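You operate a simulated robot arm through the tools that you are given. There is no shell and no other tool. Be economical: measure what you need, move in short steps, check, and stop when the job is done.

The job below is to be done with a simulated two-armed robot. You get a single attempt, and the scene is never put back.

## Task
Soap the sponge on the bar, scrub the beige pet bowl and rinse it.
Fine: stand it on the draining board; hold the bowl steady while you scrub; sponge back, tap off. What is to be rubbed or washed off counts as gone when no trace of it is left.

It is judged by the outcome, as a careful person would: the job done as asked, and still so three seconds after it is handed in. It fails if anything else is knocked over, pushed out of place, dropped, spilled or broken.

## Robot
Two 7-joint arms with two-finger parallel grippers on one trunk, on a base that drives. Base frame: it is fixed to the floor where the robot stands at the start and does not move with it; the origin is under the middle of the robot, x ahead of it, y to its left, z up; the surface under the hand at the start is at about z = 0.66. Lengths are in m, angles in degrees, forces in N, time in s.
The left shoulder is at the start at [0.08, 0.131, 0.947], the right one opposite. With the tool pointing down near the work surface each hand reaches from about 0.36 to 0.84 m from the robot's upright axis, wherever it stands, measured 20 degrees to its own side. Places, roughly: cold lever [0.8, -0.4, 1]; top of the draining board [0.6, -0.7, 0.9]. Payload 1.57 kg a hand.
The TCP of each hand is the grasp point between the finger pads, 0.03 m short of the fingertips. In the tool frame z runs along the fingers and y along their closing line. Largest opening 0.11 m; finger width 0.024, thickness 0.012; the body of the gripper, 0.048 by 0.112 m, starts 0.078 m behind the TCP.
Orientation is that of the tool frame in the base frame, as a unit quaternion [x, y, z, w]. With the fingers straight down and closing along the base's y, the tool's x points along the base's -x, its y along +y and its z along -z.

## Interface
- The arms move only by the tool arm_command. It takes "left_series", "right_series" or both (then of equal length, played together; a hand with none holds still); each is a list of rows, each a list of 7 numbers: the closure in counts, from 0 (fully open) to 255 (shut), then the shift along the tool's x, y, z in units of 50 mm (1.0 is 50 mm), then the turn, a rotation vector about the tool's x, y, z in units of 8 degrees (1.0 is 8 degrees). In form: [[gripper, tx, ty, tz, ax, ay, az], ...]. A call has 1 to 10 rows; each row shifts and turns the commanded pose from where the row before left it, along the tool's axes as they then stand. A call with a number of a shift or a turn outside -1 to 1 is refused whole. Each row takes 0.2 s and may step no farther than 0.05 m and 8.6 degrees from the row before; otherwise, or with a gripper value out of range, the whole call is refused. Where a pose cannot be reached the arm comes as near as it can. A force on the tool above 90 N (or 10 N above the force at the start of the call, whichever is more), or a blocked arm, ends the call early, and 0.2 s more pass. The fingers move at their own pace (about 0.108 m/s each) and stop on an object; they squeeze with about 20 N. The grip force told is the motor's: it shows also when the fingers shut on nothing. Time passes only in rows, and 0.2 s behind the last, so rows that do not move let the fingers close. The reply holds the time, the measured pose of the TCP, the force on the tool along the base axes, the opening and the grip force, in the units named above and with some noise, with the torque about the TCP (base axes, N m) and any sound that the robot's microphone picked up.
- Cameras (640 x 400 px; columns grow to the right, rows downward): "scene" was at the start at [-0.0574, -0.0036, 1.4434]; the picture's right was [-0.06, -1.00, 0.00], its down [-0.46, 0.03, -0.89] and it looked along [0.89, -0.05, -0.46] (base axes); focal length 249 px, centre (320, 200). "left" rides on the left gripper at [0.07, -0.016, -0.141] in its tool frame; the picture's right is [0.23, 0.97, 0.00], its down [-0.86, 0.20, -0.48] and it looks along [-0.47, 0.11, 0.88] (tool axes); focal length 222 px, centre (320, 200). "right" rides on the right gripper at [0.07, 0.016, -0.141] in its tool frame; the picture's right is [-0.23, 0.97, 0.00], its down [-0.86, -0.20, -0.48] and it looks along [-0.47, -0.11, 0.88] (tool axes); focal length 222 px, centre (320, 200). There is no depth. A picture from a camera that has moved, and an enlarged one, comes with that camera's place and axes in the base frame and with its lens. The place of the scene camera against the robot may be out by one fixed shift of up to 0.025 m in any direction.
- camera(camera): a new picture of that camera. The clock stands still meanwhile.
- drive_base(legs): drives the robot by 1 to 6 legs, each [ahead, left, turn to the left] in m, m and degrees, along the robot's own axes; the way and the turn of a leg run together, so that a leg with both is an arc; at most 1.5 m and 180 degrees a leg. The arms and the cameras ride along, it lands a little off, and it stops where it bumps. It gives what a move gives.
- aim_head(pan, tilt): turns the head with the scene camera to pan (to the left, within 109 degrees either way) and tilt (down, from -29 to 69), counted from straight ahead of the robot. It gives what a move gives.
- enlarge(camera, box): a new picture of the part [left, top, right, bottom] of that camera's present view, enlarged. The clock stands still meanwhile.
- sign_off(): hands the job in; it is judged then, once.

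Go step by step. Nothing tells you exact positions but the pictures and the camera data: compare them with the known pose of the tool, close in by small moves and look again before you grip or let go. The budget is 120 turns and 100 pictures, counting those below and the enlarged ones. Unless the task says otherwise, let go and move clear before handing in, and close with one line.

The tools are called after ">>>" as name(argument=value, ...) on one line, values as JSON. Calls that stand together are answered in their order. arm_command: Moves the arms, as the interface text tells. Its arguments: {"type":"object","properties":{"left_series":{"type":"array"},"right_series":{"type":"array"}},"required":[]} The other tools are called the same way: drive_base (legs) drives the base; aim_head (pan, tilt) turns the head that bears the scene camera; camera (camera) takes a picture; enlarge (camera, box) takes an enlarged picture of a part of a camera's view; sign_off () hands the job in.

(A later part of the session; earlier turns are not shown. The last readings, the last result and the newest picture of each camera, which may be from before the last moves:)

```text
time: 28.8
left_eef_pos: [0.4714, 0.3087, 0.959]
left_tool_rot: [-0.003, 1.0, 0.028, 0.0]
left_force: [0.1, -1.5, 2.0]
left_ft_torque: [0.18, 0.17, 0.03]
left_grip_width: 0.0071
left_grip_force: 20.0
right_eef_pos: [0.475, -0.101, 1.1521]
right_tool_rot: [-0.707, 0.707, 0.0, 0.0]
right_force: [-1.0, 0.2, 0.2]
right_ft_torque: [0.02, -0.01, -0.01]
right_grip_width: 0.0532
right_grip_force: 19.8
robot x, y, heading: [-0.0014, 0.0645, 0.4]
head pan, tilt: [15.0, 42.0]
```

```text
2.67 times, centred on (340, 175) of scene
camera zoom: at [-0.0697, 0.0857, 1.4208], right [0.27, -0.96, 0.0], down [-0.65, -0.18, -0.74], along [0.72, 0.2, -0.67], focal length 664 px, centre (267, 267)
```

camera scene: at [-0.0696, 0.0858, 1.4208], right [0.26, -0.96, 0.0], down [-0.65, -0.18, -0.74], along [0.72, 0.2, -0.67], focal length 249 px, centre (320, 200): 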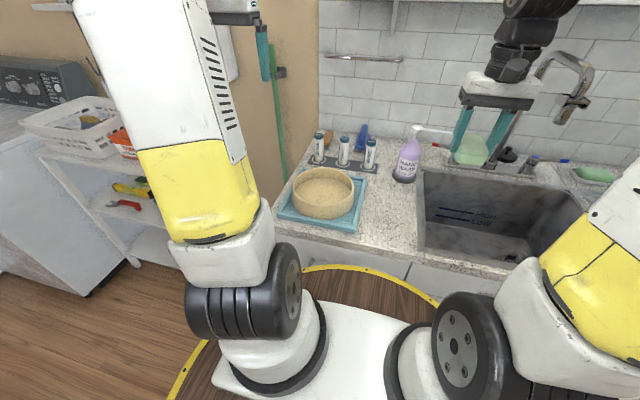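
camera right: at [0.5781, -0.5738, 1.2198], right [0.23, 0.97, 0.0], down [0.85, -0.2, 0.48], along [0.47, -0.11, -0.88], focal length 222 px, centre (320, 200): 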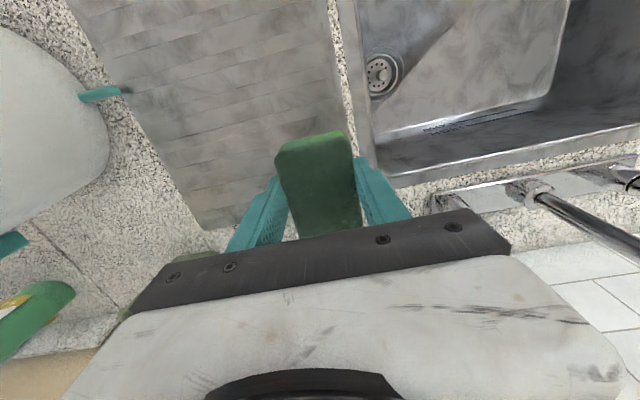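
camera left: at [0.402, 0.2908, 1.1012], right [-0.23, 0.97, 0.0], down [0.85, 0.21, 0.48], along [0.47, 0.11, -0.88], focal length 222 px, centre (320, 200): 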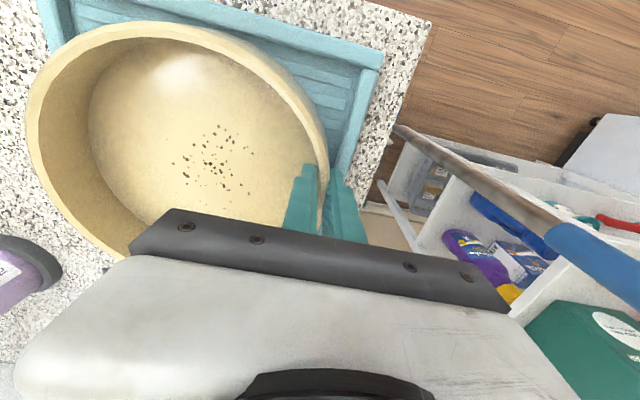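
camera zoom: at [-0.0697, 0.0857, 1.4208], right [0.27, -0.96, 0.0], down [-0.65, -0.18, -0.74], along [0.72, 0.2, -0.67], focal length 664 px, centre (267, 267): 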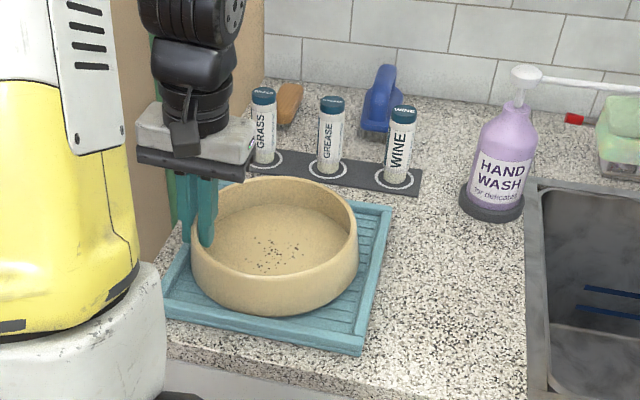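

The bowl sits flat and held. I bring the sponge over the specks at about [0.486, 0.215].

>>> arm_command(right_series=[[160, -0.9, -0.03, 0, 0, 0, 0], [160, -0.9, -0.03, 0, 0, 0, 0], [160, -0.9, -0.03, 0, 0, 0, 0], [160, -0.9, -0.03, 0, 0, 0, 0], [160, -0.9, -0.03, 0, 0, 0, 0], [160, -0.9, -0.03, 0.2, 0, 0, 0], [160, -0.8, -0.04, 0.4, 0, 0, 0], [160, 0, 0, 0.4, 0, 0, 0]])

>>> camera(camera="scene")

>>> camera(camera="right")

```text
time: 30.6
left_eef_pos: [0.4715, 0.3082, 0.9584]
left_tool_rot: [-0.004, 1.0, 0.028, 0.0]
left_force: [6.6, 6.1, -10.6]
left_ft_torque: [0.62, 0.68, 0.26]
left_grip_width: 0.007
left_grip_force: 20.4
right_eef_pos: [0.4843, 0.2105, 1.1045]
right_tool_rot: [0.708, -0.707, 0.0, -0.001]
right_force: [-3.4, -6.4, 18.1]
right_ft_torque: [0.49, 0.19, 0.16]
right_grip_width: 0.0532
right_grip_force: 19.5
robot x, y, heading: [-0.0043, 0.0618, 0.5]
head pan, tilt: [15.0, 42.0]
```

```text
63 pictures are left
camera scene: at [-0.0697, 0.0857, 1.4208], right [0.27, -0.96, 0.0], down [-0.65, -0.18, -0.74], along [0.72, 0.2, -0.67], focal length 249 px, centre (320, 200)
```

scene: 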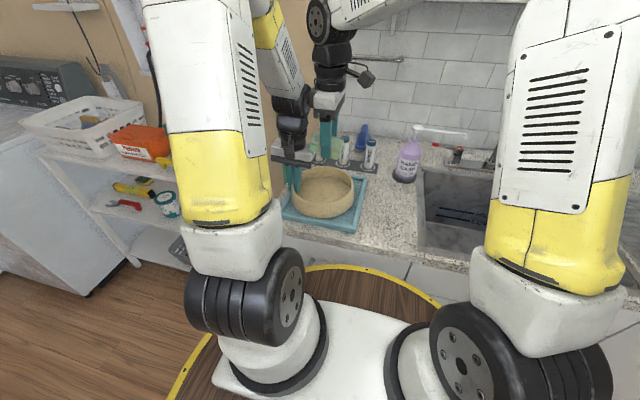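

```text
62 pictures are left
camera right: at [0.4693, 0.1402, 1.2447], right [-0.97, 0.23, 0.0], down [0.2, 0.85, 0.48], along [0.11, 0.47, -0.88], focal length 222 px, centre (320, 200)
```

right: 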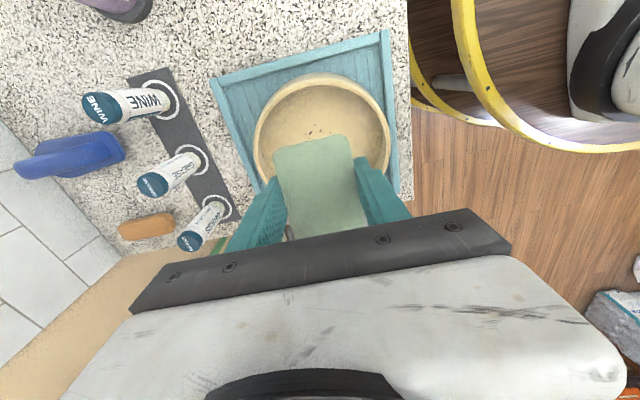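

The hands have touched (forces on both). I back the right hand off at once and look.

>>> arm_command(right_series=[[160, 0, 0, -0.5, 0, 0, 0], [160, 0.5, 0, -0.3, 0, 0, 0], [160, 0.7, 0, 0, 0, 0, 0]])

>>> enlarge(camera="scene", box=[240, 80, 440, 250])

```text
time: 31.4
left_eef_pos: [0.4715, 0.3095, 0.9579]
left_tool_rot: [-0.004, 1.0, 0.028, 0.0]
left_force: [0.7, 1.0, -2.9]
left_ft_torque: [0.27, 0.05, 0.01]
left_grip_width: 0.0067
left_grip_force: 20.0
right_eef_pos: [0.4858, 0.15, 1.1419]
right_tool_rot: [-0.707, 0.707, -0.001, 0.0]
right_force: [0.8, 0.2, -1.0]
right_ft_torque: [-0.04, 0.03, -0.01]
right_grip_width: 0.053
right_grip_force: 19.9
robot x, y, heading: [-0.0011, 0.0599, 0.1]
head pan, tilt: [15.0, 42.0]
```

```text
2.35 times, centred on (340, 165) of scene
camera zoom: at [-0.0694, 0.0863, 1.4208], right [0.27, -0.96, 0.0], down [-0.65, -0.18, -0.74], along [0.72, 0.2, -0.67], focal length 586 px, centre (273, 282)
```

zoom: 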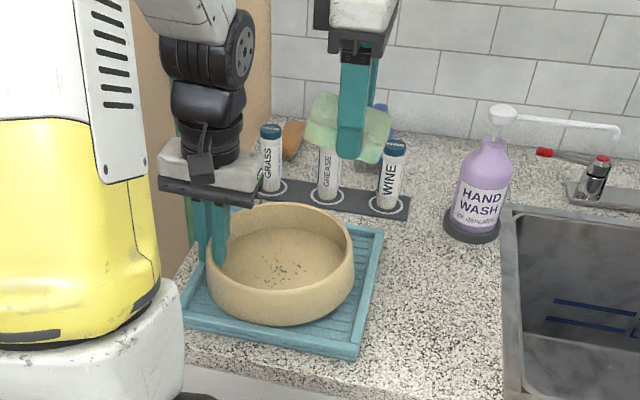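

The sponge's end had landed on the left gripper body. I'll descend farther right (y ≈ 0.188), where it is clear, and slide left only once below the gripper body.

>>> arm_command(right_series=[[160, -0.38, 0, 0.5, 0, 0, 0], [160, -0.36, 0, 0.6, 0, 0, 0], [160, 0, 0, 0.6, 0, 0, 0], [160, 0, 0, 0.6, 0, 0, 0], [160, 0, 0, 0.6, 0, 0, 0]])

>>> enlarge(camera="scene", box=[240, 80, 440, 250])

>>> camera(camera="left")

```text
time: 32.6
left_eef_pos: [0.4717, 0.3081, 0.9579]
left_tool_rot: [-0.003, 1.0, 0.028, 0.0]
left_force: [-0.6, -0.3, -1.9]
left_ft_torque: [0.26, -0.01, 0.02]
left_grip_width: 0.007
left_grip_force: 19.8
right_eef_pos: [0.4878, 0.1857, 0.9966]
right_tool_rot: [-0.707, 0.707, 0.0, 0.0]
right_force: [-0.4, 0.1, -0.8]
right_ft_torque: [0.01, 0.01, 0.04]
right_grip_width: 0.0529
right_grip_force: 20.0
robot x, y, heading: [-0.0028, 0.0634, 0.3]
head pan, tilt: [15.0, 42.0]
```

```text
2.35 times, centred on (340, 165) of scene
camera zoom: at [-0.0698, 0.0858, 1.4208], right [0.27, -0.96, 0.0], down [-0.65, -0.18, -0.74], along [0.72, 0.2, -0.67], focal length 586 px, centre (273, 282)
```

zoom: 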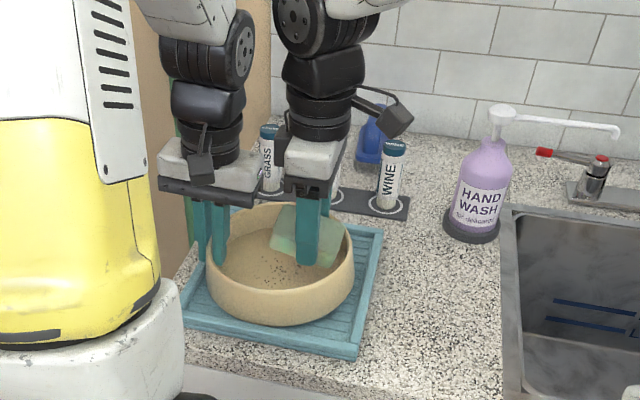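

```text
59 pictures are left
camera left: at [0.4021, 0.2832, 1.0998], right [-0.23, 0.97, 0.05], down [0.85, 0.18, 0.49], along [0.46, 0.16, -0.87], focal length 222 px, centre (320, 200)
```

left: 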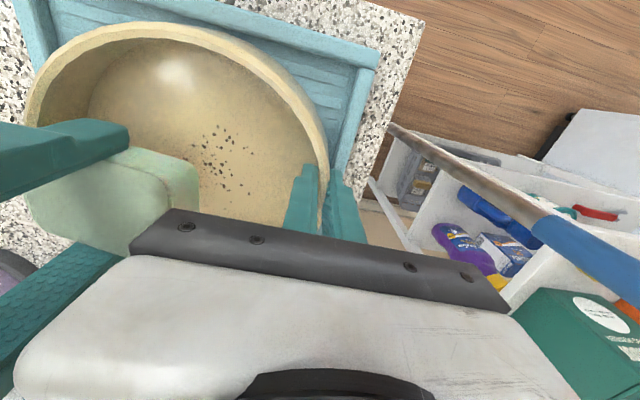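

The sponge has pivoted slightly in the fingertips; pressing flat on the floor should level it. I shift left below the gripper body and go down gently.

>>> arm_command(right_series=[[160, -0.25, 0.05, 0.1, 0, 0, 0], [160, -0.25, 0.05, 0.2, 0, 0, 0], [160, 0, 0, 0.2, 0, 0, 0]])

>>> arm_command(right_series=[[160, 0, 0, 0.15, 0, 0, 0]])

>>> enlarge(camera="scene", box=[240, 80, 440, 250])

```text
time: 33.5
left_eef_pos: [0.4704, 0.3112, 0.9575]
left_tool_rot: [-0.006, 1.0, 0.029, -0.001]
left_force: [-0.5, -6.0, 0.2]
left_ft_torque: [-1.81, 0.61, -0.19]
left_grip_width: 0.0071
left_grip_force: 20.1
right_eef_pos: [0.484, 0.2014, 0.9752]
right_tool_rot: [-0.703, 0.712, -0.004, -0.002]
right_force: [-3.2, -10.1, 0.0]
right_ft_torque: [1.07, -0.26, 0.31]
right_grip_width: 0.0531
right_grip_force: 19.8
robot x, y, heading: [-0.0021, 0.0644, 0.3]
head pan, tilt: [15.0, 42.0]
stopped in row 3 (right hand): the force on the tool passed its limit at 93 N (the readings are from after the stop); the commanded pose is now the measured one
```

```text
time: 33.9
left_eef_pos: [0.4712, 0.3089, 0.9572]
left_tool_rot: [-0.006, 1.0, 0.03, -0.001]
left_force: [-1.8, -9.8, -3.4]
left_ft_torque: [-2.11, -0.39, -0.59]
left_grip_width: 0.0074
left_grip_force: 19.7
right_eef_pos: [0.4866, 0.2012, 0.9679]
right_tool_rot: [-0.701, 0.713, -0.005, -0.002]
right_force: [3.3, -15.0, 6.9]
right_ft_torque: [1.98, 0.54, 0.04]
right_grip_width: 0.0526
right_grip_force: 20.0
robot x, y, heading: [0.0016, 0.0649, 0.2]
head pan, tilt: [15.0, 42.0]
```

```text
2.35 times, centred on (340, 165) of scene
camera zoom: at [-0.0695, 0.0843, 1.4208], right [0.26, -0.96, 0.0], down [-0.65, -0.18, -0.74], along [0.72, 0.2, -0.67], focal length 586 px, centre (273, 282)
```

zoom: 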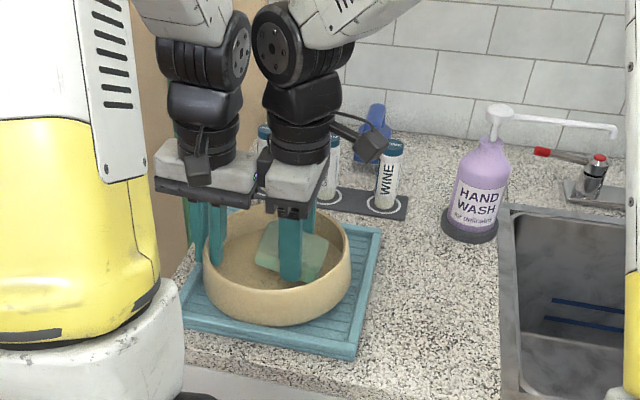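

The wrists touch above. I lift, move right, and tilt the right hand's top away to the right; the sponge can pivot about the pinch to stay flat.

>>> arm_command(right_series=[[160, 0.2, 0, -0.2, 0, 0, 0], [160, 0.2, 0, -0.2, 0, 0, 0], [160, 0, 0, 0, 0, -1, 0], [160, 0, 0, 0, 0, -1, 0], [160, 0, 0, 0, 0, 0, 0]])

>>> enlarge(camera="scene", box=[240, 50, 440, 250])

>>> camera(camera="left")

```text
time: 35.1
left_eef_pos: [0.4723, 0.3104, 0.9573]
left_tool_rot: [-0.007, 1.0, 0.029, -0.001]
left_force: [1.0, -31.5, -5.5]
left_ft_torque: [-0.88, 0.18, -0.28]
left_grip_width: 0.0071
left_grip_force: 20.6
right_eef_pos: [0.4845, 0.182, 0.988]
right_tool_rot: [-0.697, 0.704, 0.095, 0.099]
right_force: [-1.6, 1.3, 1.5]
right_ft_torque: [-0.04, -0.01, 0.01]
right_grip_width: 0.0529
right_grip_force: 19.6
robot x, y, heading: [-0.0003, 0.0638, 0.3]
head pan, tilt: [15.0, 42.0]
```

```text
2.00 times, centred on (340, 150) of scene
camera zoom: at [-0.0695, 0.0843, 1.4208], right [0.26, -0.96, 0.0], down [-0.65, -0.18, -0.74], along [0.72, 0.2, -0.67], focal length 498 px, centre (280, 300)
```

zoom: 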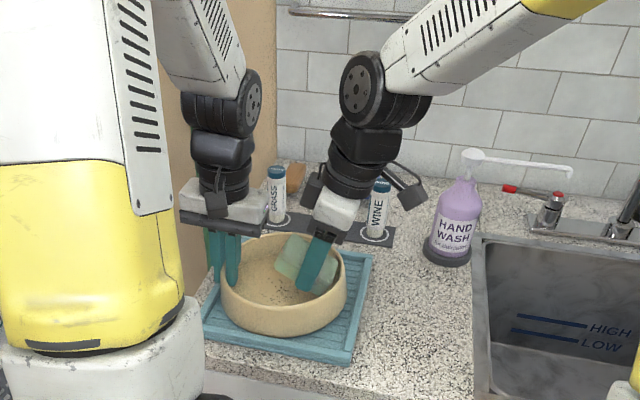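

```text
56 pictures are left
camera left: at [0.4022, 0.2841, 1.0987], right [-0.24, 0.97, 0.06], down [0.85, 0.18, 0.49], along [0.46, 0.17, -0.87], focal length 222 px, centre (320, 200)
```

left: 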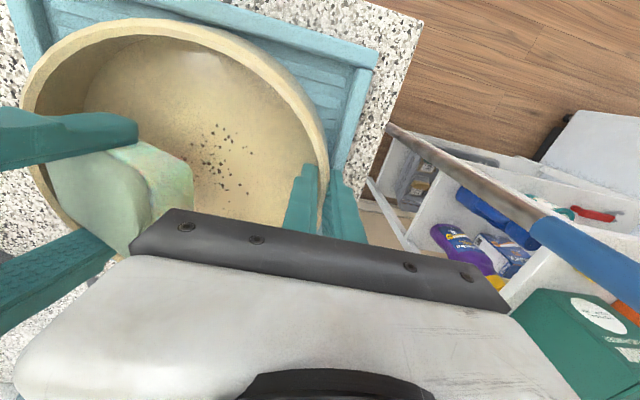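

Clear now. I shift 3 cm left over the specks and press down slowly so the sponge levels out.

>>> arm_command(right_series=[[160, -0.29, 0, 0.083, 0, 0, 0], [160, -0.29, 0, 0.083, 0, 0, 0], [160, 0.028, 0, 0.096, 0, 0, 0], [160, 0.028, 0, 0.096, 0, 0, 0]])

>>> camera(camera="left")

>>> enlarge(camera="scene", box=[270, 120, 390, 240])

```text
time: 36.1
left_eef_pos: [0.4715, 0.3109, 0.9589]
left_tool_rot: [-0.006, 1.0, 0.03, -0.002]
left_force: [0.3, -27.3, 0.3]
left_ft_torque: [-1.03, -0.03, -0.43]
left_grip_width: 0.008
left_grip_force: 20.1
right_eef_pos: [0.4849, 0.2129, 0.9761]
right_tool_rot: [-0.697, 0.704, 0.095, 0.097]
right_force: [0.4, -0.4, -0.2]
right_ft_torque: [0.0, 0.02, -0.01]
right_grip_width: 0.0532
right_grip_force: 19.7
robot x, y, heading: [-0.0045, 0.0607, 0.4]
head pan, tilt: [15.0, 42.0]
```

```text
55 pictures are left
camera left: at [0.4021, 0.2848, 1.0989], right [-0.24, 0.97, 0.06], down [0.85, 0.18, 0.49], along [0.46, 0.17, -0.87], focal length 222 px, centre (320, 200)
```

left: 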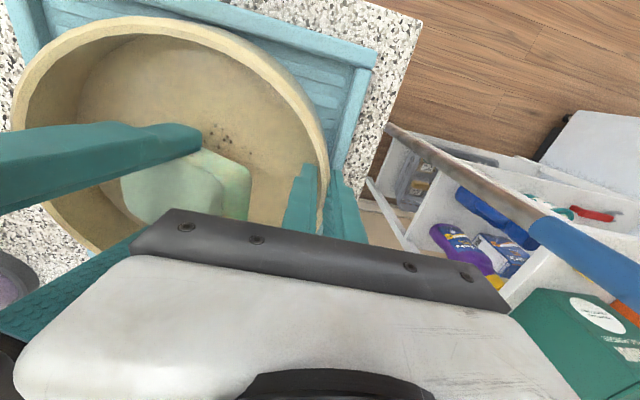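

```text
3.33 times, centred on (330, 180) of scene
camera zoom: at [-0.0695, 0.0844, 1.4208], right [0.26, -0.96, 0.0], down [-0.65, -0.18, -0.74], along [0.72, 0.2, -0.67], focal length 830 px, centre (287, 267)
```

zoom: 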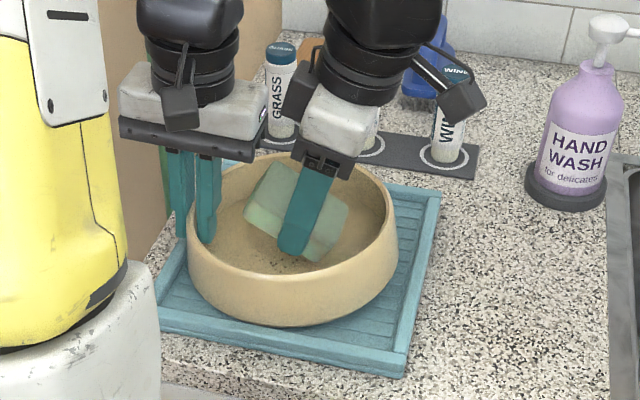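

The left hand carries a 27 N sideways load, so I ease it a few millimetres to relax, then keep lowering the sponge.

>>> arm_command(left_series=[[255, 0, -0.04, 0, 0, 0, 0], [255, 0, -0.03, 0, 0, 0, 0]])

>>> arm_command(right_series=[[160, 0.028, 0, 0.096, 0, 0, 0], [160, 0.028, 0, 0.096, 0, 0, 0]])

```text
time: 36.7
left_eef_pos: [0.4716, 0.311, 0.9566]
left_tool_rot: [-0.008, 0.999, 0.031, 0.0]
left_force: [1.0, -9.7, 9.4]
left_ft_torque: [-0.19, 0.28, -0.37]
left_grip_width: 0.0073
left_grip_force: 19.7
right_eef_pos: [0.4845, 0.214, 0.9766]
right_tool_rot: [-0.696, 0.705, 0.094, 0.098]
right_force: [-0.4, -0.4, 0.0]
right_ft_torque: [-0.03, -0.02, -0.01]
right_grip_width: 0.0531
right_grip_force: 20.2
robot x, y, heading: [-0.0013, 0.0636, 0.1]
head pan, tilt: [15.0, 42.0]
```

```text
time: 37.3
left_eef_pos: [0.4718, 0.3089, 0.9571]
left_tool_rot: [-0.007, 1.0, 0.03, 0.0]
left_force: [4.0, -0.1, 11.5]
left_ft_torque: [0.55, 0.3, -0.25]
left_grip_width: 0.0073
left_grip_force: 20.2
right_eef_pos: [0.4856, 0.2128, 0.9679]
right_tool_rot: [-0.697, 0.704, 0.094, 0.099]
right_force: [0.3, -0.8, 2.6]
right_ft_torque: [-0.05, -0.05, -0.01]
right_grip_width: 0.0529
right_grip_force: 19.4
robot x, y, heading: [-0.004, 0.0631, 0.3]
head pan, tilt: [15.0, 42.0]
```

Left load eased and the sponge has just made contact. I continue downward in small steps.

>>> arm_command(right_series=[[160, 0.028, 0, 0.096, 0, 0, 0], [160, 0.028, 0, 0.096, 0, 0, 0]])

>>> enlarge(camera="scene", box=[270, 120, 390, 240])

```text
time: 37.9
left_eef_pos: [0.4722, 0.3085, 0.9574]
left_tool_rot: [-0.007, 1.0, 0.029, -0.001]
left_force: [5.7, -2.0, 1.4]
left_ft_torque: [0.71, -0.48, -0.04]
left_grip_width: 0.008
left_grip_force: 20.4
right_eef_pos: [0.4861, 0.2153, 0.9596]
right_tool_rot: [-0.697, 0.704, 0.094, 0.101]
right_force: [1.9, 6.5, 25.2]
right_ft_torque: [-0.19, 0.19, 0.06]
right_grip_width: 0.0531
right_grip_force: 20.1
robot x, y, heading: [-0.0033, 0.061, 0.4]
head pan, tilt: [15.0, 42.0]
```

```text
3.33 times, centred on (330, 180) of scene
camera zoom: at [-0.0698, 0.0854, 1.4208], right [0.26, -0.96, 0.0], down [-0.65, -0.18, -0.74], along [0.72, 0.2, -0.67], focal length 830 px, centre (287, 267)
```

zoom: 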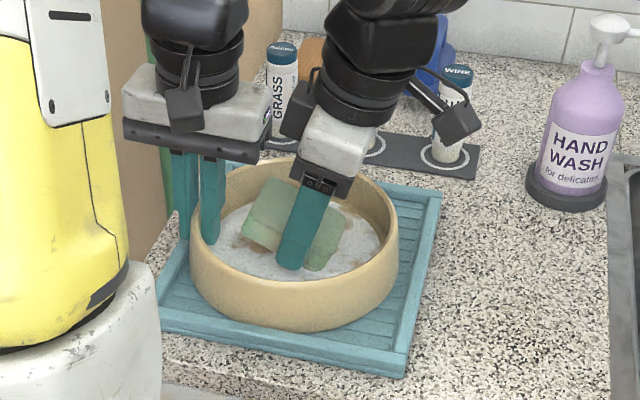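

Suds cover the bowl floor. Now I scrub with short strokes at this pressure.

>>> arm_command(right_series=[[160, 0, 0.3, 0, 0, 0, 0], [160, 0, -0.3, 0, 0, 0, 0], [160, 0, -0.3, 0, 0, 0, 0], [160, 0, 0.3, 0, 0, 0, 0], [160, 0.3, 0, -0.08, 0, 0, 0], [160, 0, 0.3, 0, 0, 0, 0], [160, 0, -0.6, 0, 0, 0, 0], [160, 0, 0.3, 0, 0, 0, 0], [160, -0.3, 0, 0.08, 0, 0, 0], [160, 0, 0.3, 0, 0, 0, 0]])

>>> enlarge(camera="scene", box=[270, 120, 390, 240])

>>> camera(camera="left")

```text
time: 40.1
left_eef_pos: [0.4708, 0.3088, 0.956]
left_tool_rot: [-0.006, 1.0, 0.03, -0.002]
left_force: [-1.5, -4.7, 4.8]
left_ft_torque: [0.6, -0.13, -0.31]
left_grip_width: 0.0069
left_grip_force: 19.8
right_eef_pos: [0.4695, 0.2128, 0.9574]
right_tool_rot: [-0.696, 0.705, 0.094, 0.099]
right_force: [1.8, -1.3, 3.8]
right_ft_torque: [-0.07, 0.01, 0.02]
right_grip_width: 0.0531
right_grip_force: 20.2
robot x, y, heading: [-0.0029, 0.0618, 0.3]
head pan, tilt: [15.0, 42.0]
```

```text
3.33 times, centred on (330, 180) of scene
camera zoom: at [-0.0697, 0.0852, 1.4208], right [0.26, -0.96, 0.0], down [-0.65, -0.18, -0.74], along [0.72, 0.2, -0.67], focal length 830 px, centre (287, 267)
```

zoom: 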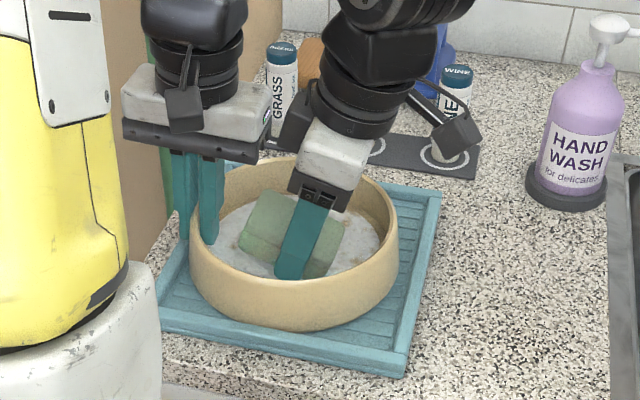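

```text
51 pictures are left
camera left: at [0.4016, 0.2821, 1.0981], right [-0.24, 0.97, 0.06], down [0.85, 0.18, 0.49], along [0.46, 0.17, -0.87], focal length 222 px, centre (320, 200)
```

left: 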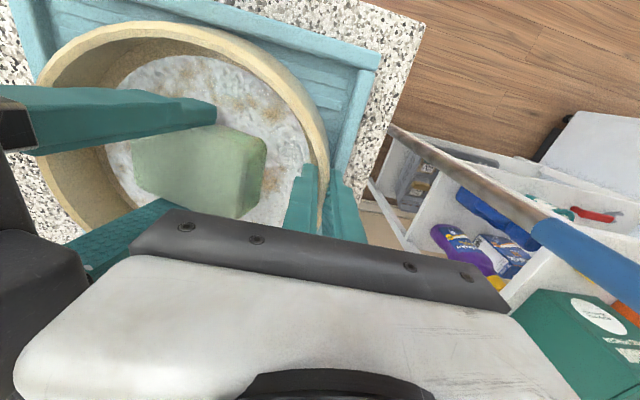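

Suds but some brownish tint remains toward the near side. I press slightly more and scrub a wider area.

>>> arm_command(right_series=[[160, 0.02, 0.2, 0.06, 0, 0, 0], [160, 0, 0.2, 0, 0, 0, 0], [160, -0.3, 0, 0.08, 0, 0, 0], [160, 0, -0.4, 0, 0, 0, 0], [160, 0, -0.4, 0, 0, 0, 0], [160, 0.5, 0, -0.14, 0, 0, 0], [160, 0, 0.4, 0, 0, 0, 0], [160, 0, 0.4, 0, 0, 0, 0], [160, 0.3, 0, -0.06, 0, 0, 0], [160, 0, -0.4, 0, 0, 0, 0]])

>>> enlarge(camera="left", box=[0, 0, 340, 240])

```text
time: 42.3
left_eef_pos: [0.4703, 0.3069, 0.9556]
left_tool_rot: [-0.007, 1.0, 0.029, 0.0]
left_force: [-0.6, -25.1, 5.6]
left_ft_torque: [0.29, 0.47, 0.53]
left_grip_width: 0.0078
left_grip_force: 20.1
right_eef_pos: [0.4691, 0.1883, 0.9529]
right_tool_rot: [-0.698, 0.703, 0.095, 0.096]
right_force: [-1.6, 23.4, 8.9]
right_ft_torque: [0.13, 0.2, -0.57]
right_grip_width: 0.0546
right_grip_force: 20.0
robot x, y, heading: [0.0001, 0.0636, 0.4]
head pan, tilt: [15.0, 42.0]
```

```text
1.67 times, centred on (170, 120) of left
camera zoom: at [0.4017, 0.2811, 1.0979], right [-0.24, 0.97, 0.06], down [0.85, 0.18, 0.49], along [0.46, 0.17, -0.87], focal length 370 px, centre (570, 333)
```

zoom: 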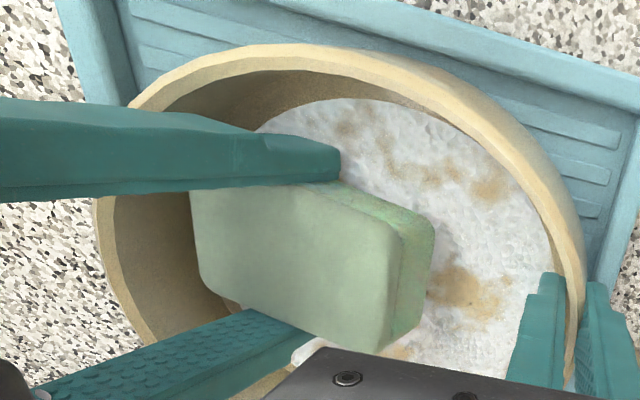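

Tan patches remain at the left and near side of the floor. I scrub there with the sponge moved further left.

>>> arm_command(right_series=[[160, -0.4, 0, 0.1, 0, 0, 0], [160, -0.4, 0, 0.11, 0, 0, 0], [160, 0, 0.3, 0, 0, 0, 0], [160, 0, 0.3, 0, 0, 0, 0], [160, -0.15, 0, 0.04, 0, 0, 0], [160, 0, -0.4, 0, 0, 0, 0], [160, 0, -0.4, 0, 0, 0, 0], [160, 0, 0.4, 0, 0, 0, 0], [160, 0, 0.4, 0, 0, 0, 0]])

>>> enlarge(camera="left", box=[0, 0, 340, 240])

>>> enlarge(camera="scene", box=[270, 120, 390, 240])

```text
time: 43.6
left_eef_pos: [0.4708, 0.3104, 0.9567]
left_tool_rot: [-0.011, 0.999, 0.031, -0.002]
left_force: [0.7, -6.3, 5.6]
left_ft_torque: [-2.91, 1.55, -0.06]
left_grip_width: 0.0075
left_grip_force: 19.8
right_eef_pos: [0.4481, 0.2255, 0.9542]
right_tool_rot: [-0.695, 0.708, 0.09, 0.093]
right_force: [-9.1, -21.9, 12.8]
right_ft_torque: [3.16, -1.45, 0.04]
right_grip_width: 0.0532
right_grip_force: 20.0
robot x, y, heading: [0.0021, 0.0635, 0.3]
head pan, tilt: [15.0, 42.0]
stopped in row 6 (right hand): the force on the tool passed its limit at 102 N (the readings are from after the stop); the commanded pose is now the measured one
```

```text
1.67 times, centred on (170, 120) of left
camera zoom: at [0.402, 0.2824, 1.0981], right [-0.25, 0.97, 0.06], down [0.85, 0.19, 0.49], along [0.46, 0.17, -0.87], focal length 370 px, centre (570, 333)
```

zoom: 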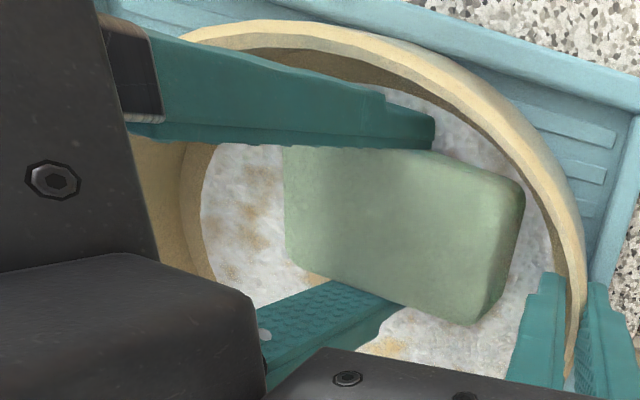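

```text
3.33 times, centred on (330, 180) of scene
camera zoom: at [-0.0701, 0.0835, 1.4208], right [0.26, -0.96, 0.0], down [-0.65, -0.17, -0.74], along [0.72, 0.2, -0.67], focal length 830 px, centre (287, 267)
```

zoom: 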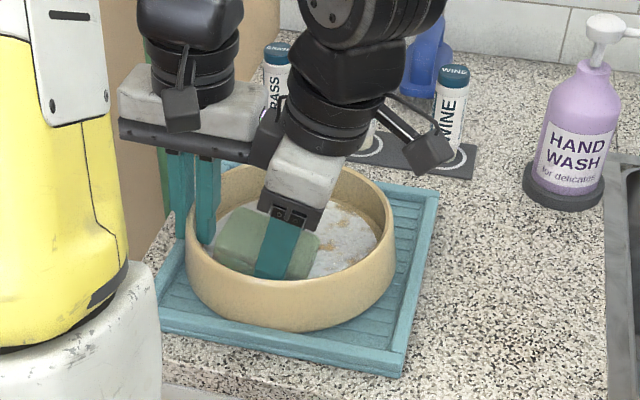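

The hands touch again at this y, so I back off and lift the sponge to inspect the floor.

>>> arm_command(right_series=[[160, 0.5, 0, 0, 0, 0, 0], [160, 0.1, 0, -0.6, 0, 0, 0], [160, 0, 0, -0.9, 0, 0, 0], [160, 0.3, 0, -0.9, 0, 0, 0], [160, 0.6, 0, -0.7, 0, 0, 0], [160, 0.8, 0, -0.4, 0, 0, 0], [160, 0.8, 0, 0, 0, 0, 0]])

>>> enlarge(camera="left", box=[0, 0, 340, 240])

>>> enlarge(camera="scene", box=[270, 120, 390, 240])

```text
time: 44.5
left_eef_pos: [0.47, 0.3021, 0.9594]
left_tool_rot: [-0.005, 1.0, 0.026, -0.003]
left_force: [-14.5, -39.6, 27.7]
left_ft_torque: [-1.85, 0.92, 0.24]
left_grip_width: 0.0326
left_grip_force: 19.5
right_eef_pos: [0.4521, 0.1857, 1.022]
right_tool_rot: [-0.695, 0.705, 0.095, 0.103]
right_force: [14.7, 40.0, -32.1]
right_ft_torque: [0.96, -1.17, -1.2]
right_grip_width: 0.0553
right_grip_force: 20.5
robot x, y, heading: [-0.0015, 0.0613, 0.3]
head pan, tilt: [15.0, 42.0]
stopped in row 4 (left hand): the force on the tool passed its limit at 102 N (the readings are from after the stop); the commanded pose is now the measured one
```

```text
1.67 times, centred on (170, 120) of left
camera zoom: at [0.4018, 0.2772, 1.1004], right [-0.24, 0.97, 0.05], down [0.86, 0.18, 0.48], along [0.46, 0.16, -0.88], focal length 370 px, centre (570, 333)
```

zoom: 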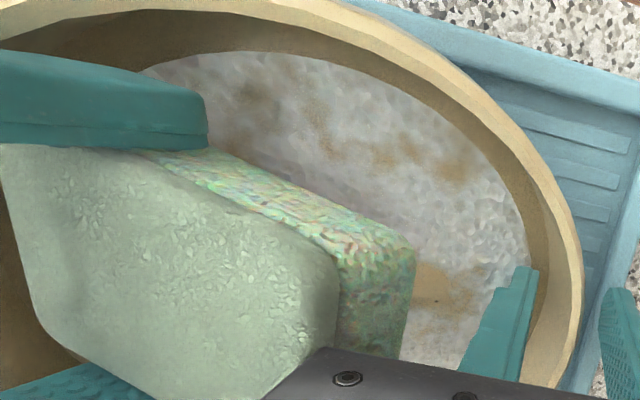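

```text
3.33 times, centred on (330, 180) of scene
camera zoom: at [-0.0689, 0.0856, 1.4208], right [0.26, -0.96, 0.0], down [-0.65, -0.18, -0.74], along [0.72, 0.2, -0.67], focal length 830 px, centre (287, 267)
```

zoom: 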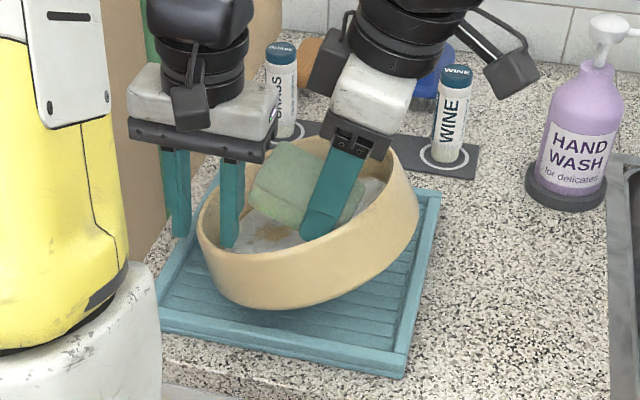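

The sponge's end has caught under the bowl's inward-leaning right wall and lifted it. I lower it straight back, then free it to the left.

>>> arm_command(right_series=[[160, -0.05, 0, 0.35, 0, 0, 0], [160, -0.05, 0, 0.35, 0, 0, 0], [160, -0.05, 0, 0.35, 0, 0, 0]])

>>> enlarge(camera="scene", box=[270, 120, 390, 240])

```text
time: 45.3
left_eef_pos: [0.4712, 0.3091, 0.9578]
left_tool_rot: [-0.009, 1.0, 0.029, -0.002]
left_force: [1.0, 3.1, -5.4]
left_ft_torque: [0.77, -0.09, -0.03]
left_grip_width: 0.0065
left_grip_force: 19.8
right_eef_pos: [0.4511, 0.2012, 0.9743]
right_tool_rot: [-0.695, 0.707, 0.092, 0.098]
right_force: [-1.4, -2.5, 4.4]
right_ft_torque: [-0.12, 0.19, 0.06]
right_grip_width: 0.0534
right_grip_force: 20.2
robot x, y, heading: [-0.0012, 0.0637, 0.2]
head pan, tilt: [15.0, 42.0]
```

```text
3.33 times, centred on (330, 180) of scene
camera zoom: at [-0.0694, 0.0853, 1.4208], right [0.26, -0.96, 0.0], down [-0.65, -0.18, -0.74], along [0.72, 0.2, -0.67], focal length 830 px, centre (287, 267)
```

zoom: 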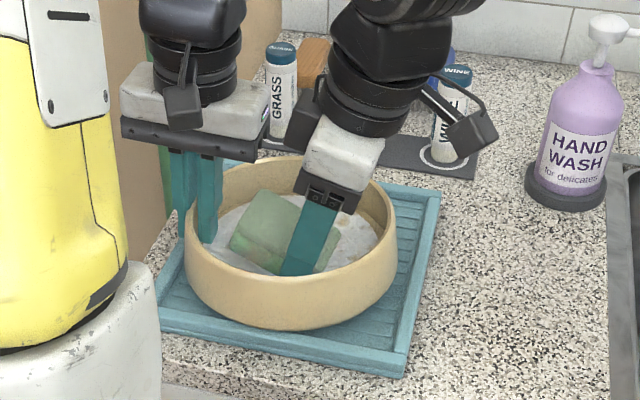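

Recovered: the bowl is flat and still gripped. I centre the sponge in x, then lift it straight up in the base frame.

>>> arm_command(right_series=[[160, -0.05, -0.42, 0, 0, 0, 0], [160, -0.11, 0, -0.384, 0, 0, 0], [160, -0.11, 0, -0.384, 0, 0, 0]])

>>> enlarge(camera="scene", box=[270, 120, 390, 240])

```text
time: 46.1
left_eef_pos: [0.4719, 0.3079, 0.9583]
left_tool_rot: [-0.008, 1.0, 0.029, -0.002]
left_force: [0.0, -0.9, -2.7]
left_ft_torque: [0.23, 0.02, 0.03]
left_grip_width: 0.0068
left_grip_force: 20.1
right_eef_pos: [0.4727, 0.2037, 1.0151]
right_tool_rot: [-0.695, 0.706, 0.093, 0.099]
right_force: [0.1, 0.9, 0.0]
right_ft_torque: [-0.03, 0.02, -0.02]
right_grip_width: 0.0532
right_grip_force: 20.3
robot x, y, heading: [-0.0031, 0.0594, 0.5]
head pan, tilt: [15.0, 42.0]
```

```text
3.33 times, centred on (330, 180) of scene
camera zoom: at [-0.0691, 0.0854, 1.4208], right [0.26, -0.96, 0.0], down [-0.65, -0.18, -0.74], along [0.72, 0.2, -0.67], focal length 830 px, centre (287, 267)
```

zoom: 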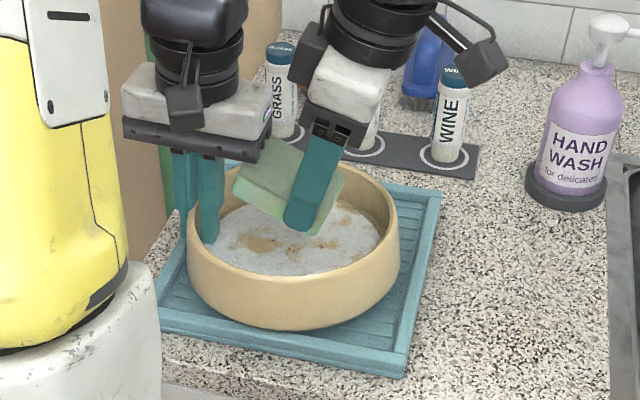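

Free of the rim. I move up and to the right to see the whole floor.

>>> arm_command(right_series=[[160, 0.1, 0, -0.8, 0, 0, 0], [160, 0.4, 0, -0.8, 0, 0, 0], [160, 0.8, 0, -0.4, 0, 0, 0], [160, 0.8, 0, -0.3, 0, 0, 0]])

>>> enlarge(camera="scene", box=[280, 150, 370, 230])

>>> enlarge(camera="left", box=[0, 0, 340, 240])

```text
time: 47.1
left_eef_pos: [0.471, 0.3074, 0.9578]
left_tool_rot: [-0.007, 1.0, 0.027, -0.002]
left_force: [-0.7, 0.3, -3.4]
left_ft_torque: [0.24, 0.04, 0.02]
left_grip_width: 0.0065
left_grip_force: 20.5
right_eef_pos: [0.4712, 0.0713, 1.0987]
right_tool_rot: [-0.694, 0.707, 0.093, 0.098]
right_force: [-0.3, -0.7, -0.8]
right_ft_torque: [-0.05, 0.03, 0.0]
right_grip_width: 0.0529
right_grip_force: 19.9
robot x, y, heading: [-0.0016, 0.0643, 0.3]
head pan, tilt: [15.0, 42.0]
```

```text
5.00 times, centred on (325, 190) of scene
camera zoom: at [-0.0692, 0.0857, 1.4208], right [0.26, -0.96, 0.0], down [-0.65, -0.18, -0.74], along [0.72, 0.2, -0.67], focal length 1245 px, centre (295, 250)
```

zoom: 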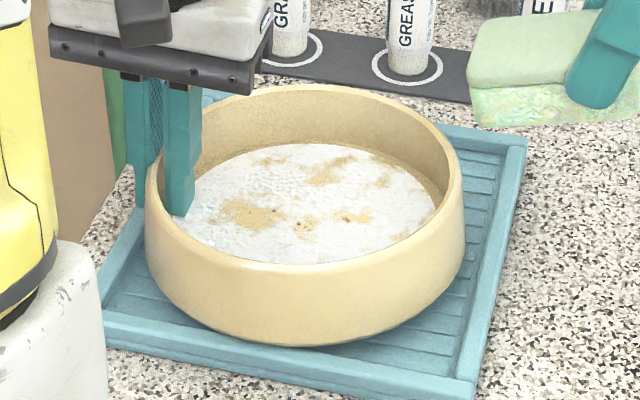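

```text
1.67 times, centred on (170, 120) of left
camera zoom: at [0.402, 0.2816, 1.0996], right [-0.24, 0.97, 0.06], down [0.85, 0.19, 0.49], along [0.46, 0.17, -0.87], focal length 370 px, centre (570, 333)
```

zoom: 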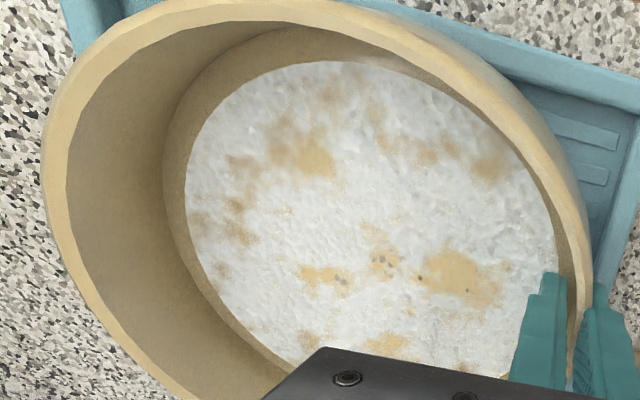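

A few specks remain along x ≈ 0.487 (y 0.195–0.258). I go back in, with the sponge now nearly level, and scrub there.

>>> arm_command(right_series=[[160, -0.88, -0.16, 0.254, 0, 0, 0], [160, -0.88, -0.16, 0.254, 0, 0, 0], [160, 0, 0, 0.8, 0, 0, 0], [160, 0, 0, 0.8, 0, 0, 0], [160, 0, 0, 0.6, 0, 0, 0], [160, 0, 0, 0.2, 0, 0, 0]])

>>> enlarge(camera="scene", box=[280, 150, 370, 230])

```text
time: 48.5
left_eef_pos: [0.4702, 0.3081, 0.958]
left_tool_rot: [-0.008, 1.0, 0.029, -0.001]
left_force: [1.4, 3.9, -8.7]
left_ft_torque: [0.78, 0.41, 0.04]
left_grip_width: 0.0071
left_grip_force: 20.2
right_eef_pos: [0.4881, 0.1972, 0.9831]
right_tool_rot: [-0.695, 0.706, 0.092, 0.101]
right_force: [1.0, -4.0, 12.5]
right_ft_torque: [0.52, 0.29, -0.02]
right_grip_width: 0.0529
right_grip_force: 19.9
robot x, y, heading: [0.0012, 0.0593, 0.2]
head pan, tilt: [15.0, 42.0]
```

```text
5.00 times, centred on (325, 190) of scene
camera zoom: at [-0.0693, 0.0853, 1.4208], right [0.26, -0.96, 0.0], down [-0.65, -0.18, -0.74], along [0.72, 0.2, -0.67], focal length 1245 px, centre (295, 250)
```

zoom: 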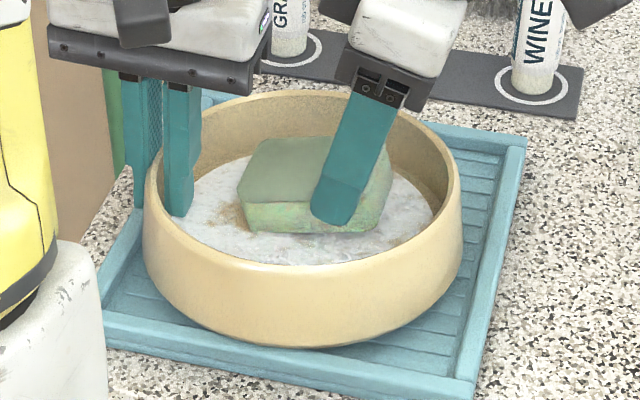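

The sponge's left end is on the floor; pressing will level it. I continue down and scrub along this line.

>>> arm_command(right_series=[[160, 0.028, 0, 0.096, 0, 0, 0], [160, 0.028, 0, 0.096, 0, 0, 0], [160, 0.028, 0, 0.096, 0, 0, 0], [160, 0, 0.1, 0, 0, 0, 0], [160, 0, -0.2, 0, 0, 0, 0]])

>>> enlarge(camera="scene", box=[280, 150, 370, 230])

```text
time: 49.7
left_eef_pos: [0.4717, 0.3071, 0.9579]
left_tool_rot: [-0.008, 1.0, 0.028, -0.001]
left_force: [4.3, 0.2, -8.3]
left_ft_torque: [0.71, -0.2, 0.29]
left_grip_width: 0.0071
left_grip_force: 20.1
right_eef_pos: [0.4934, 0.1983, 0.9649]
right_tool_rot: [-0.695, 0.706, 0.094, 0.098]
right_force: [-5.1, 0.3, 5.5]
right_ft_torque: [0.22, 0.34, 0.15]
right_grip_width: 0.053
right_grip_force: 20.5
robot x, y, heading: [-0.0025, 0.0611, 0.6]
head pan, tilt: [15.0, 42.0]
```

```text
5.00 times, centred on (325, 190) of scene
camera zoom: at [-0.0694, 0.0853, 1.4208], right [0.26, -0.96, 0.0], down [-0.65, -0.18, -0.74], along [0.72, 0.2, -0.67], focal length 1245 px, centre (295, 250)
```

zoom: 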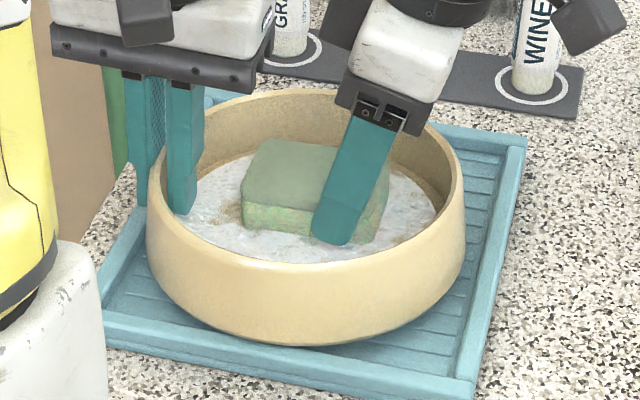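

>>> arm_command(right_series=[[160, 0.028, 0, 0.096, 0, 0, 0], [160, 0, 0.3, 0, 0, 0, 0], [160, 0, 0.3, 0, 0, 0, 0], [160, -0.2, 0, 0.06, 0, 0, 0], [160, 0, -0.35, 0, 0, 0, 0], [160, 0, -0.35, 0, 0, 0, 0], [160, -0.2, 0, 0.06, 0, 0, 0], [160, 0, 0.35, 0, 0, 0, 0], [160, 0, 0.35, 0, 0, 0, 0], [160, 0, -0.35, 0, 0, 0, 0]])

>>> arm_command(right_series=[[160, 0, -0.35, 0.03, 0, 0, 0], [160, 0.2, 0, -0.04, 0, 0, 0], [160, 0, 0.35, 0, 0, 0, 0], [160, 0, 0.35, 0, 0, 0, 0], [160, 0.2, 0, -0.04, 0, 0, 0], [160, 0, -0.35, 0, 0, 0, 0], [160, 0, -0.35, 0, 0, 0, 0], [160, -0.2, 0, 0.05, 0, 0, 0], [160, 0, 0.35, 0, 0, 0, 0], [160, 0, 0, 0, 0, 0, 0]])

>>> enlarge(camera="scene", box=[280, 150, 370, 230])

```text
time: 51.9
left_eef_pos: [0.4713, 0.3071, 0.9594]
left_tool_rot: [-0.008, 1.0, 0.028, -0.001]
left_force: [2.4, 0.8, -7.4]
left_ft_torque: [0.65, -0.17, 0.29]
left_grip_width: 0.0071
left_grip_force: 20.5
right_eef_pos: [0.4817, 0.2159, 0.9613]
right_tool_rot: [-0.694, 0.707, 0.093, 0.098]
right_force: [-2.8, -0.4, 3.1]
right_ft_torque: [-0.07, 0.18, -0.09]
right_grip_width: 0.0528
right_grip_force: 20.0
robot x, y, heading: [0.0027, 0.0638, 0.3]
head pan, tilt: [15.0, 42.0]
```

```text
time: 54.1
left_eef_pos: [0.4711, 0.3071, 0.958]
left_tool_rot: [-0.008, 1.0, 0.027, -0.002]
left_force: [6.9, 1.6, -6.3]
left_ft_torque: [0.75, -0.45, 0.41]
left_grip_width: 0.0086
left_grip_force: 20.5
right_eef_pos: [0.4813, 0.2076, 0.9574]
right_tool_rot: [-0.695, 0.707, 0.092, 0.099]
right_force: [0.5, -0.9, 1.3]
right_ft_torque: [-0.06, 0.06, 0.01]
right_grip_width: 0.0528
right_grip_force: 20.3
robot x, y, heading: [-0.0023, 0.066, 0.2]
head pan, tilt: [15.0, 42.0]
```

```text
5.00 times, centred on (325, 190) of scene
camera zoom: at [-0.0689, 0.0854, 1.4208], right [0.26, -0.96, 0.0], down [-0.65, -0.18, -0.74], along [0.72, 0.2, -0.67], focal length 1245 px, centre (295, 250)
```

zoom: 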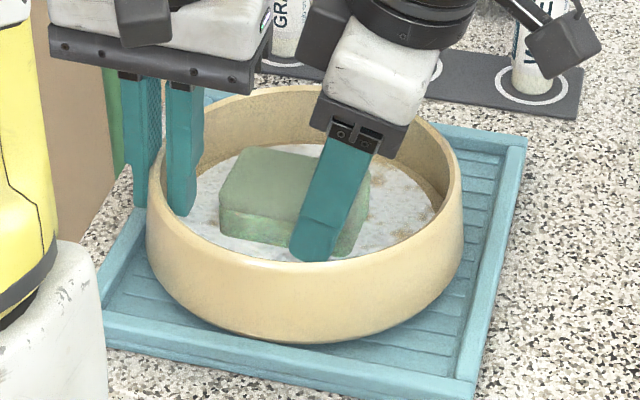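

Pressure is light now. I press 4 mm more and repeat the strokes.

>>> arm_command(right_series=[[160, 0.022, 0, 0.077, 0, 0, 0], [160, 0, 0.35, 0, 0, 0, 0], [160, 0, -0.35, 0, 0, 0, 0], [160, 0, -0.35, 0, 0, 0, 0], [160, -0.25, 0, 0.07, 0, 0, 0], [160, 0, 0.35, 0, 0, 0, 0], [160, 0, 0.35, 0, 0, 0, 0], [160, 0, -0.35, 0, 0, 0, 0], [160, 0, -0.35, 0, 0, 0, 0], [160, 0.25, 0.35, -0.07, 0, 0, 0]])

>>> arm_command(right_series=[[160, 0, 0.35, 0, 0, 0, 0], [160, 0.15, 0, -0.04, 0, 0, 0], [160, 0, -0.35, 0, 0, 0, 0], [160, 0, -0.35, 0, 0, 0, 0], [160, -0.2, 0.35, 0.05, 0, 0, 0], [160, 0.2, 0, -0.05, 0, 0, 0], [160, -0.2, 0, 0.05, 0, 0, 0], [160, -0.1, 0, 0.03, 0, 0, 0]])

```text
time: 56.3
left_eef_pos: [0.4709, 0.3069, 0.9582]
left_tool_rot: [-0.008, 1.0, 0.027, -0.003]
left_force: [5.0, -2.5, -6.6]
left_ft_torque: [0.67, -0.27, 0.47]
left_grip_width: 0.0085
left_grip_force: 19.5
right_eef_pos: [0.4821, 0.2087, 0.9521]
right_tool_rot: [-0.694, 0.707, 0.093, 0.099]
right_force: [1.7, 0.5, 4.7]
right_ft_torque: [-0.06, -0.04, 0.03]
right_grip_width: 0.0529
right_grip_force: 19.6
robot x, y, heading: [-0.0025, 0.0633, 0.3]
head pan, tilt: [15.0, 42.0]
```

```text
time: 58.1
left_eef_pos: [0.4717, 0.3076, 0.958]
left_tool_rot: [-0.009, 1.0, 0.028, -0.002]
left_force: [5.6, 2.1, -6.5]
left_ft_torque: [0.7, -0.4, 0.42]
left_grip_width: 0.0085
left_grip_force: 20.1
right_eef_pos: [0.4823, 0.2153, 0.952]
right_tool_rot: [-0.695, 0.706, 0.093, 0.098]
right_force: [-0.6, -2.4, 1.7]
right_ft_torque: [-0.03, 0.03, 0.0]
right_grip_width: 0.0531
right_grip_force: 19.6
robot x, y, heading: [-0.0025, 0.0623, 0.5]
head pan, tilt: [15.0, 42.0]
```

I lift out carefully (straight up, then right) and inspect.

>>> arm_command(right_series=[[160, 0.24, 0, -0.07, 0, 0, 0], [160, -0.11, 0, -0.384, 0, 0, 0], [160, -0.11, 0, -0.384, 0, 0, 0], [160, -0.08, 0, -0.384, 0, 0, 0], [160, 0.1, 0, -0.6, 0, 0, 0], [160, 0.4, 0, -0.8, 0, 0, 0], [160, 0.8, 0, -0.4, 0, 0, 0], [160, 0.8, 0, -0.3, 0, 0, 0]])

>>> enlarge(camera="scene", box=[280, 150, 370, 230])

>>> enlarge(camera="left", box=[60, 20, 320, 220])

```text
time: 59.9
left_eef_pos: [0.47, 0.308, 0.9591]
left_tool_rot: [-0.008, 1.0, 0.028, -0.003]
left_force: [5.3, -0.5, -2.3]
left_ft_torque: [0.15, -0.12, 0.47]
left_grip_width: 0.0074
left_grip_force: 20.3
right_eef_pos: [0.4777, 0.0745, 1.0853]
right_tool_rot: [-0.695, 0.706, 0.093, 0.1]
right_force: [0.0, 0.4, 0.0]
right_ft_torque: [-0.03, 0.01, -0.01]
right_grip_width: 0.053
right_grip_force: 20.4
robot x, y, heading: [-0.0005, 0.0594, 0.1]
head pan, tilt: [15.0, 42.0]
```

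```text
5.00 times, centred on (325, 190) of scene
camera zoom: at [-0.069, 0.0856, 1.4208], right [0.26, -0.96, 0.0], down [-0.65, -0.18, -0.74], along [0.72, 0.2, -0.67], focal length 1245 px, centre (295, 250)
```

zoom: 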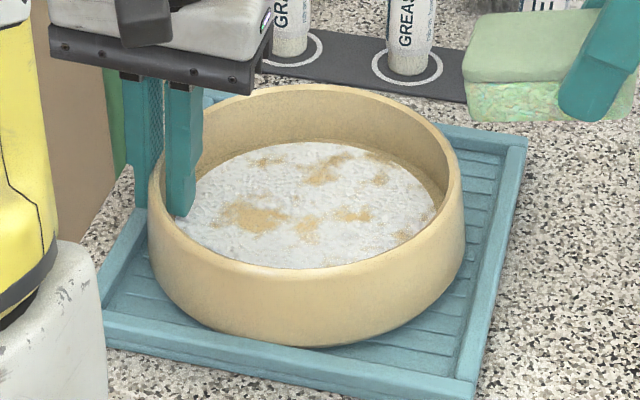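

```text
2.00 times, centred on (190, 120) of left
camera zoom: at [0.4021, 0.2815, 1.0996], right [-0.24, 0.97, 0.06], down [0.85, 0.19, 0.49], along [0.46, 0.17, -0.87], focal length 444 px, centre (580, 360)
```

zoom: 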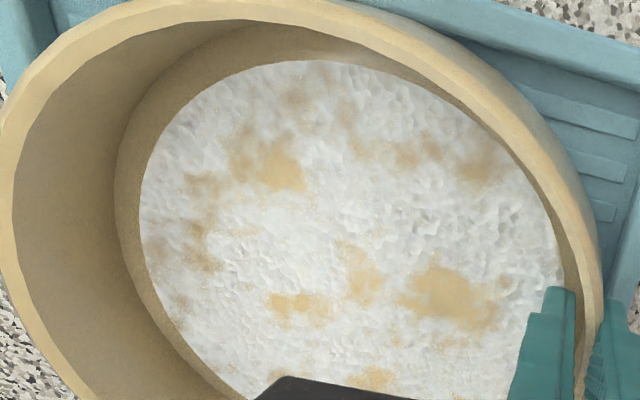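

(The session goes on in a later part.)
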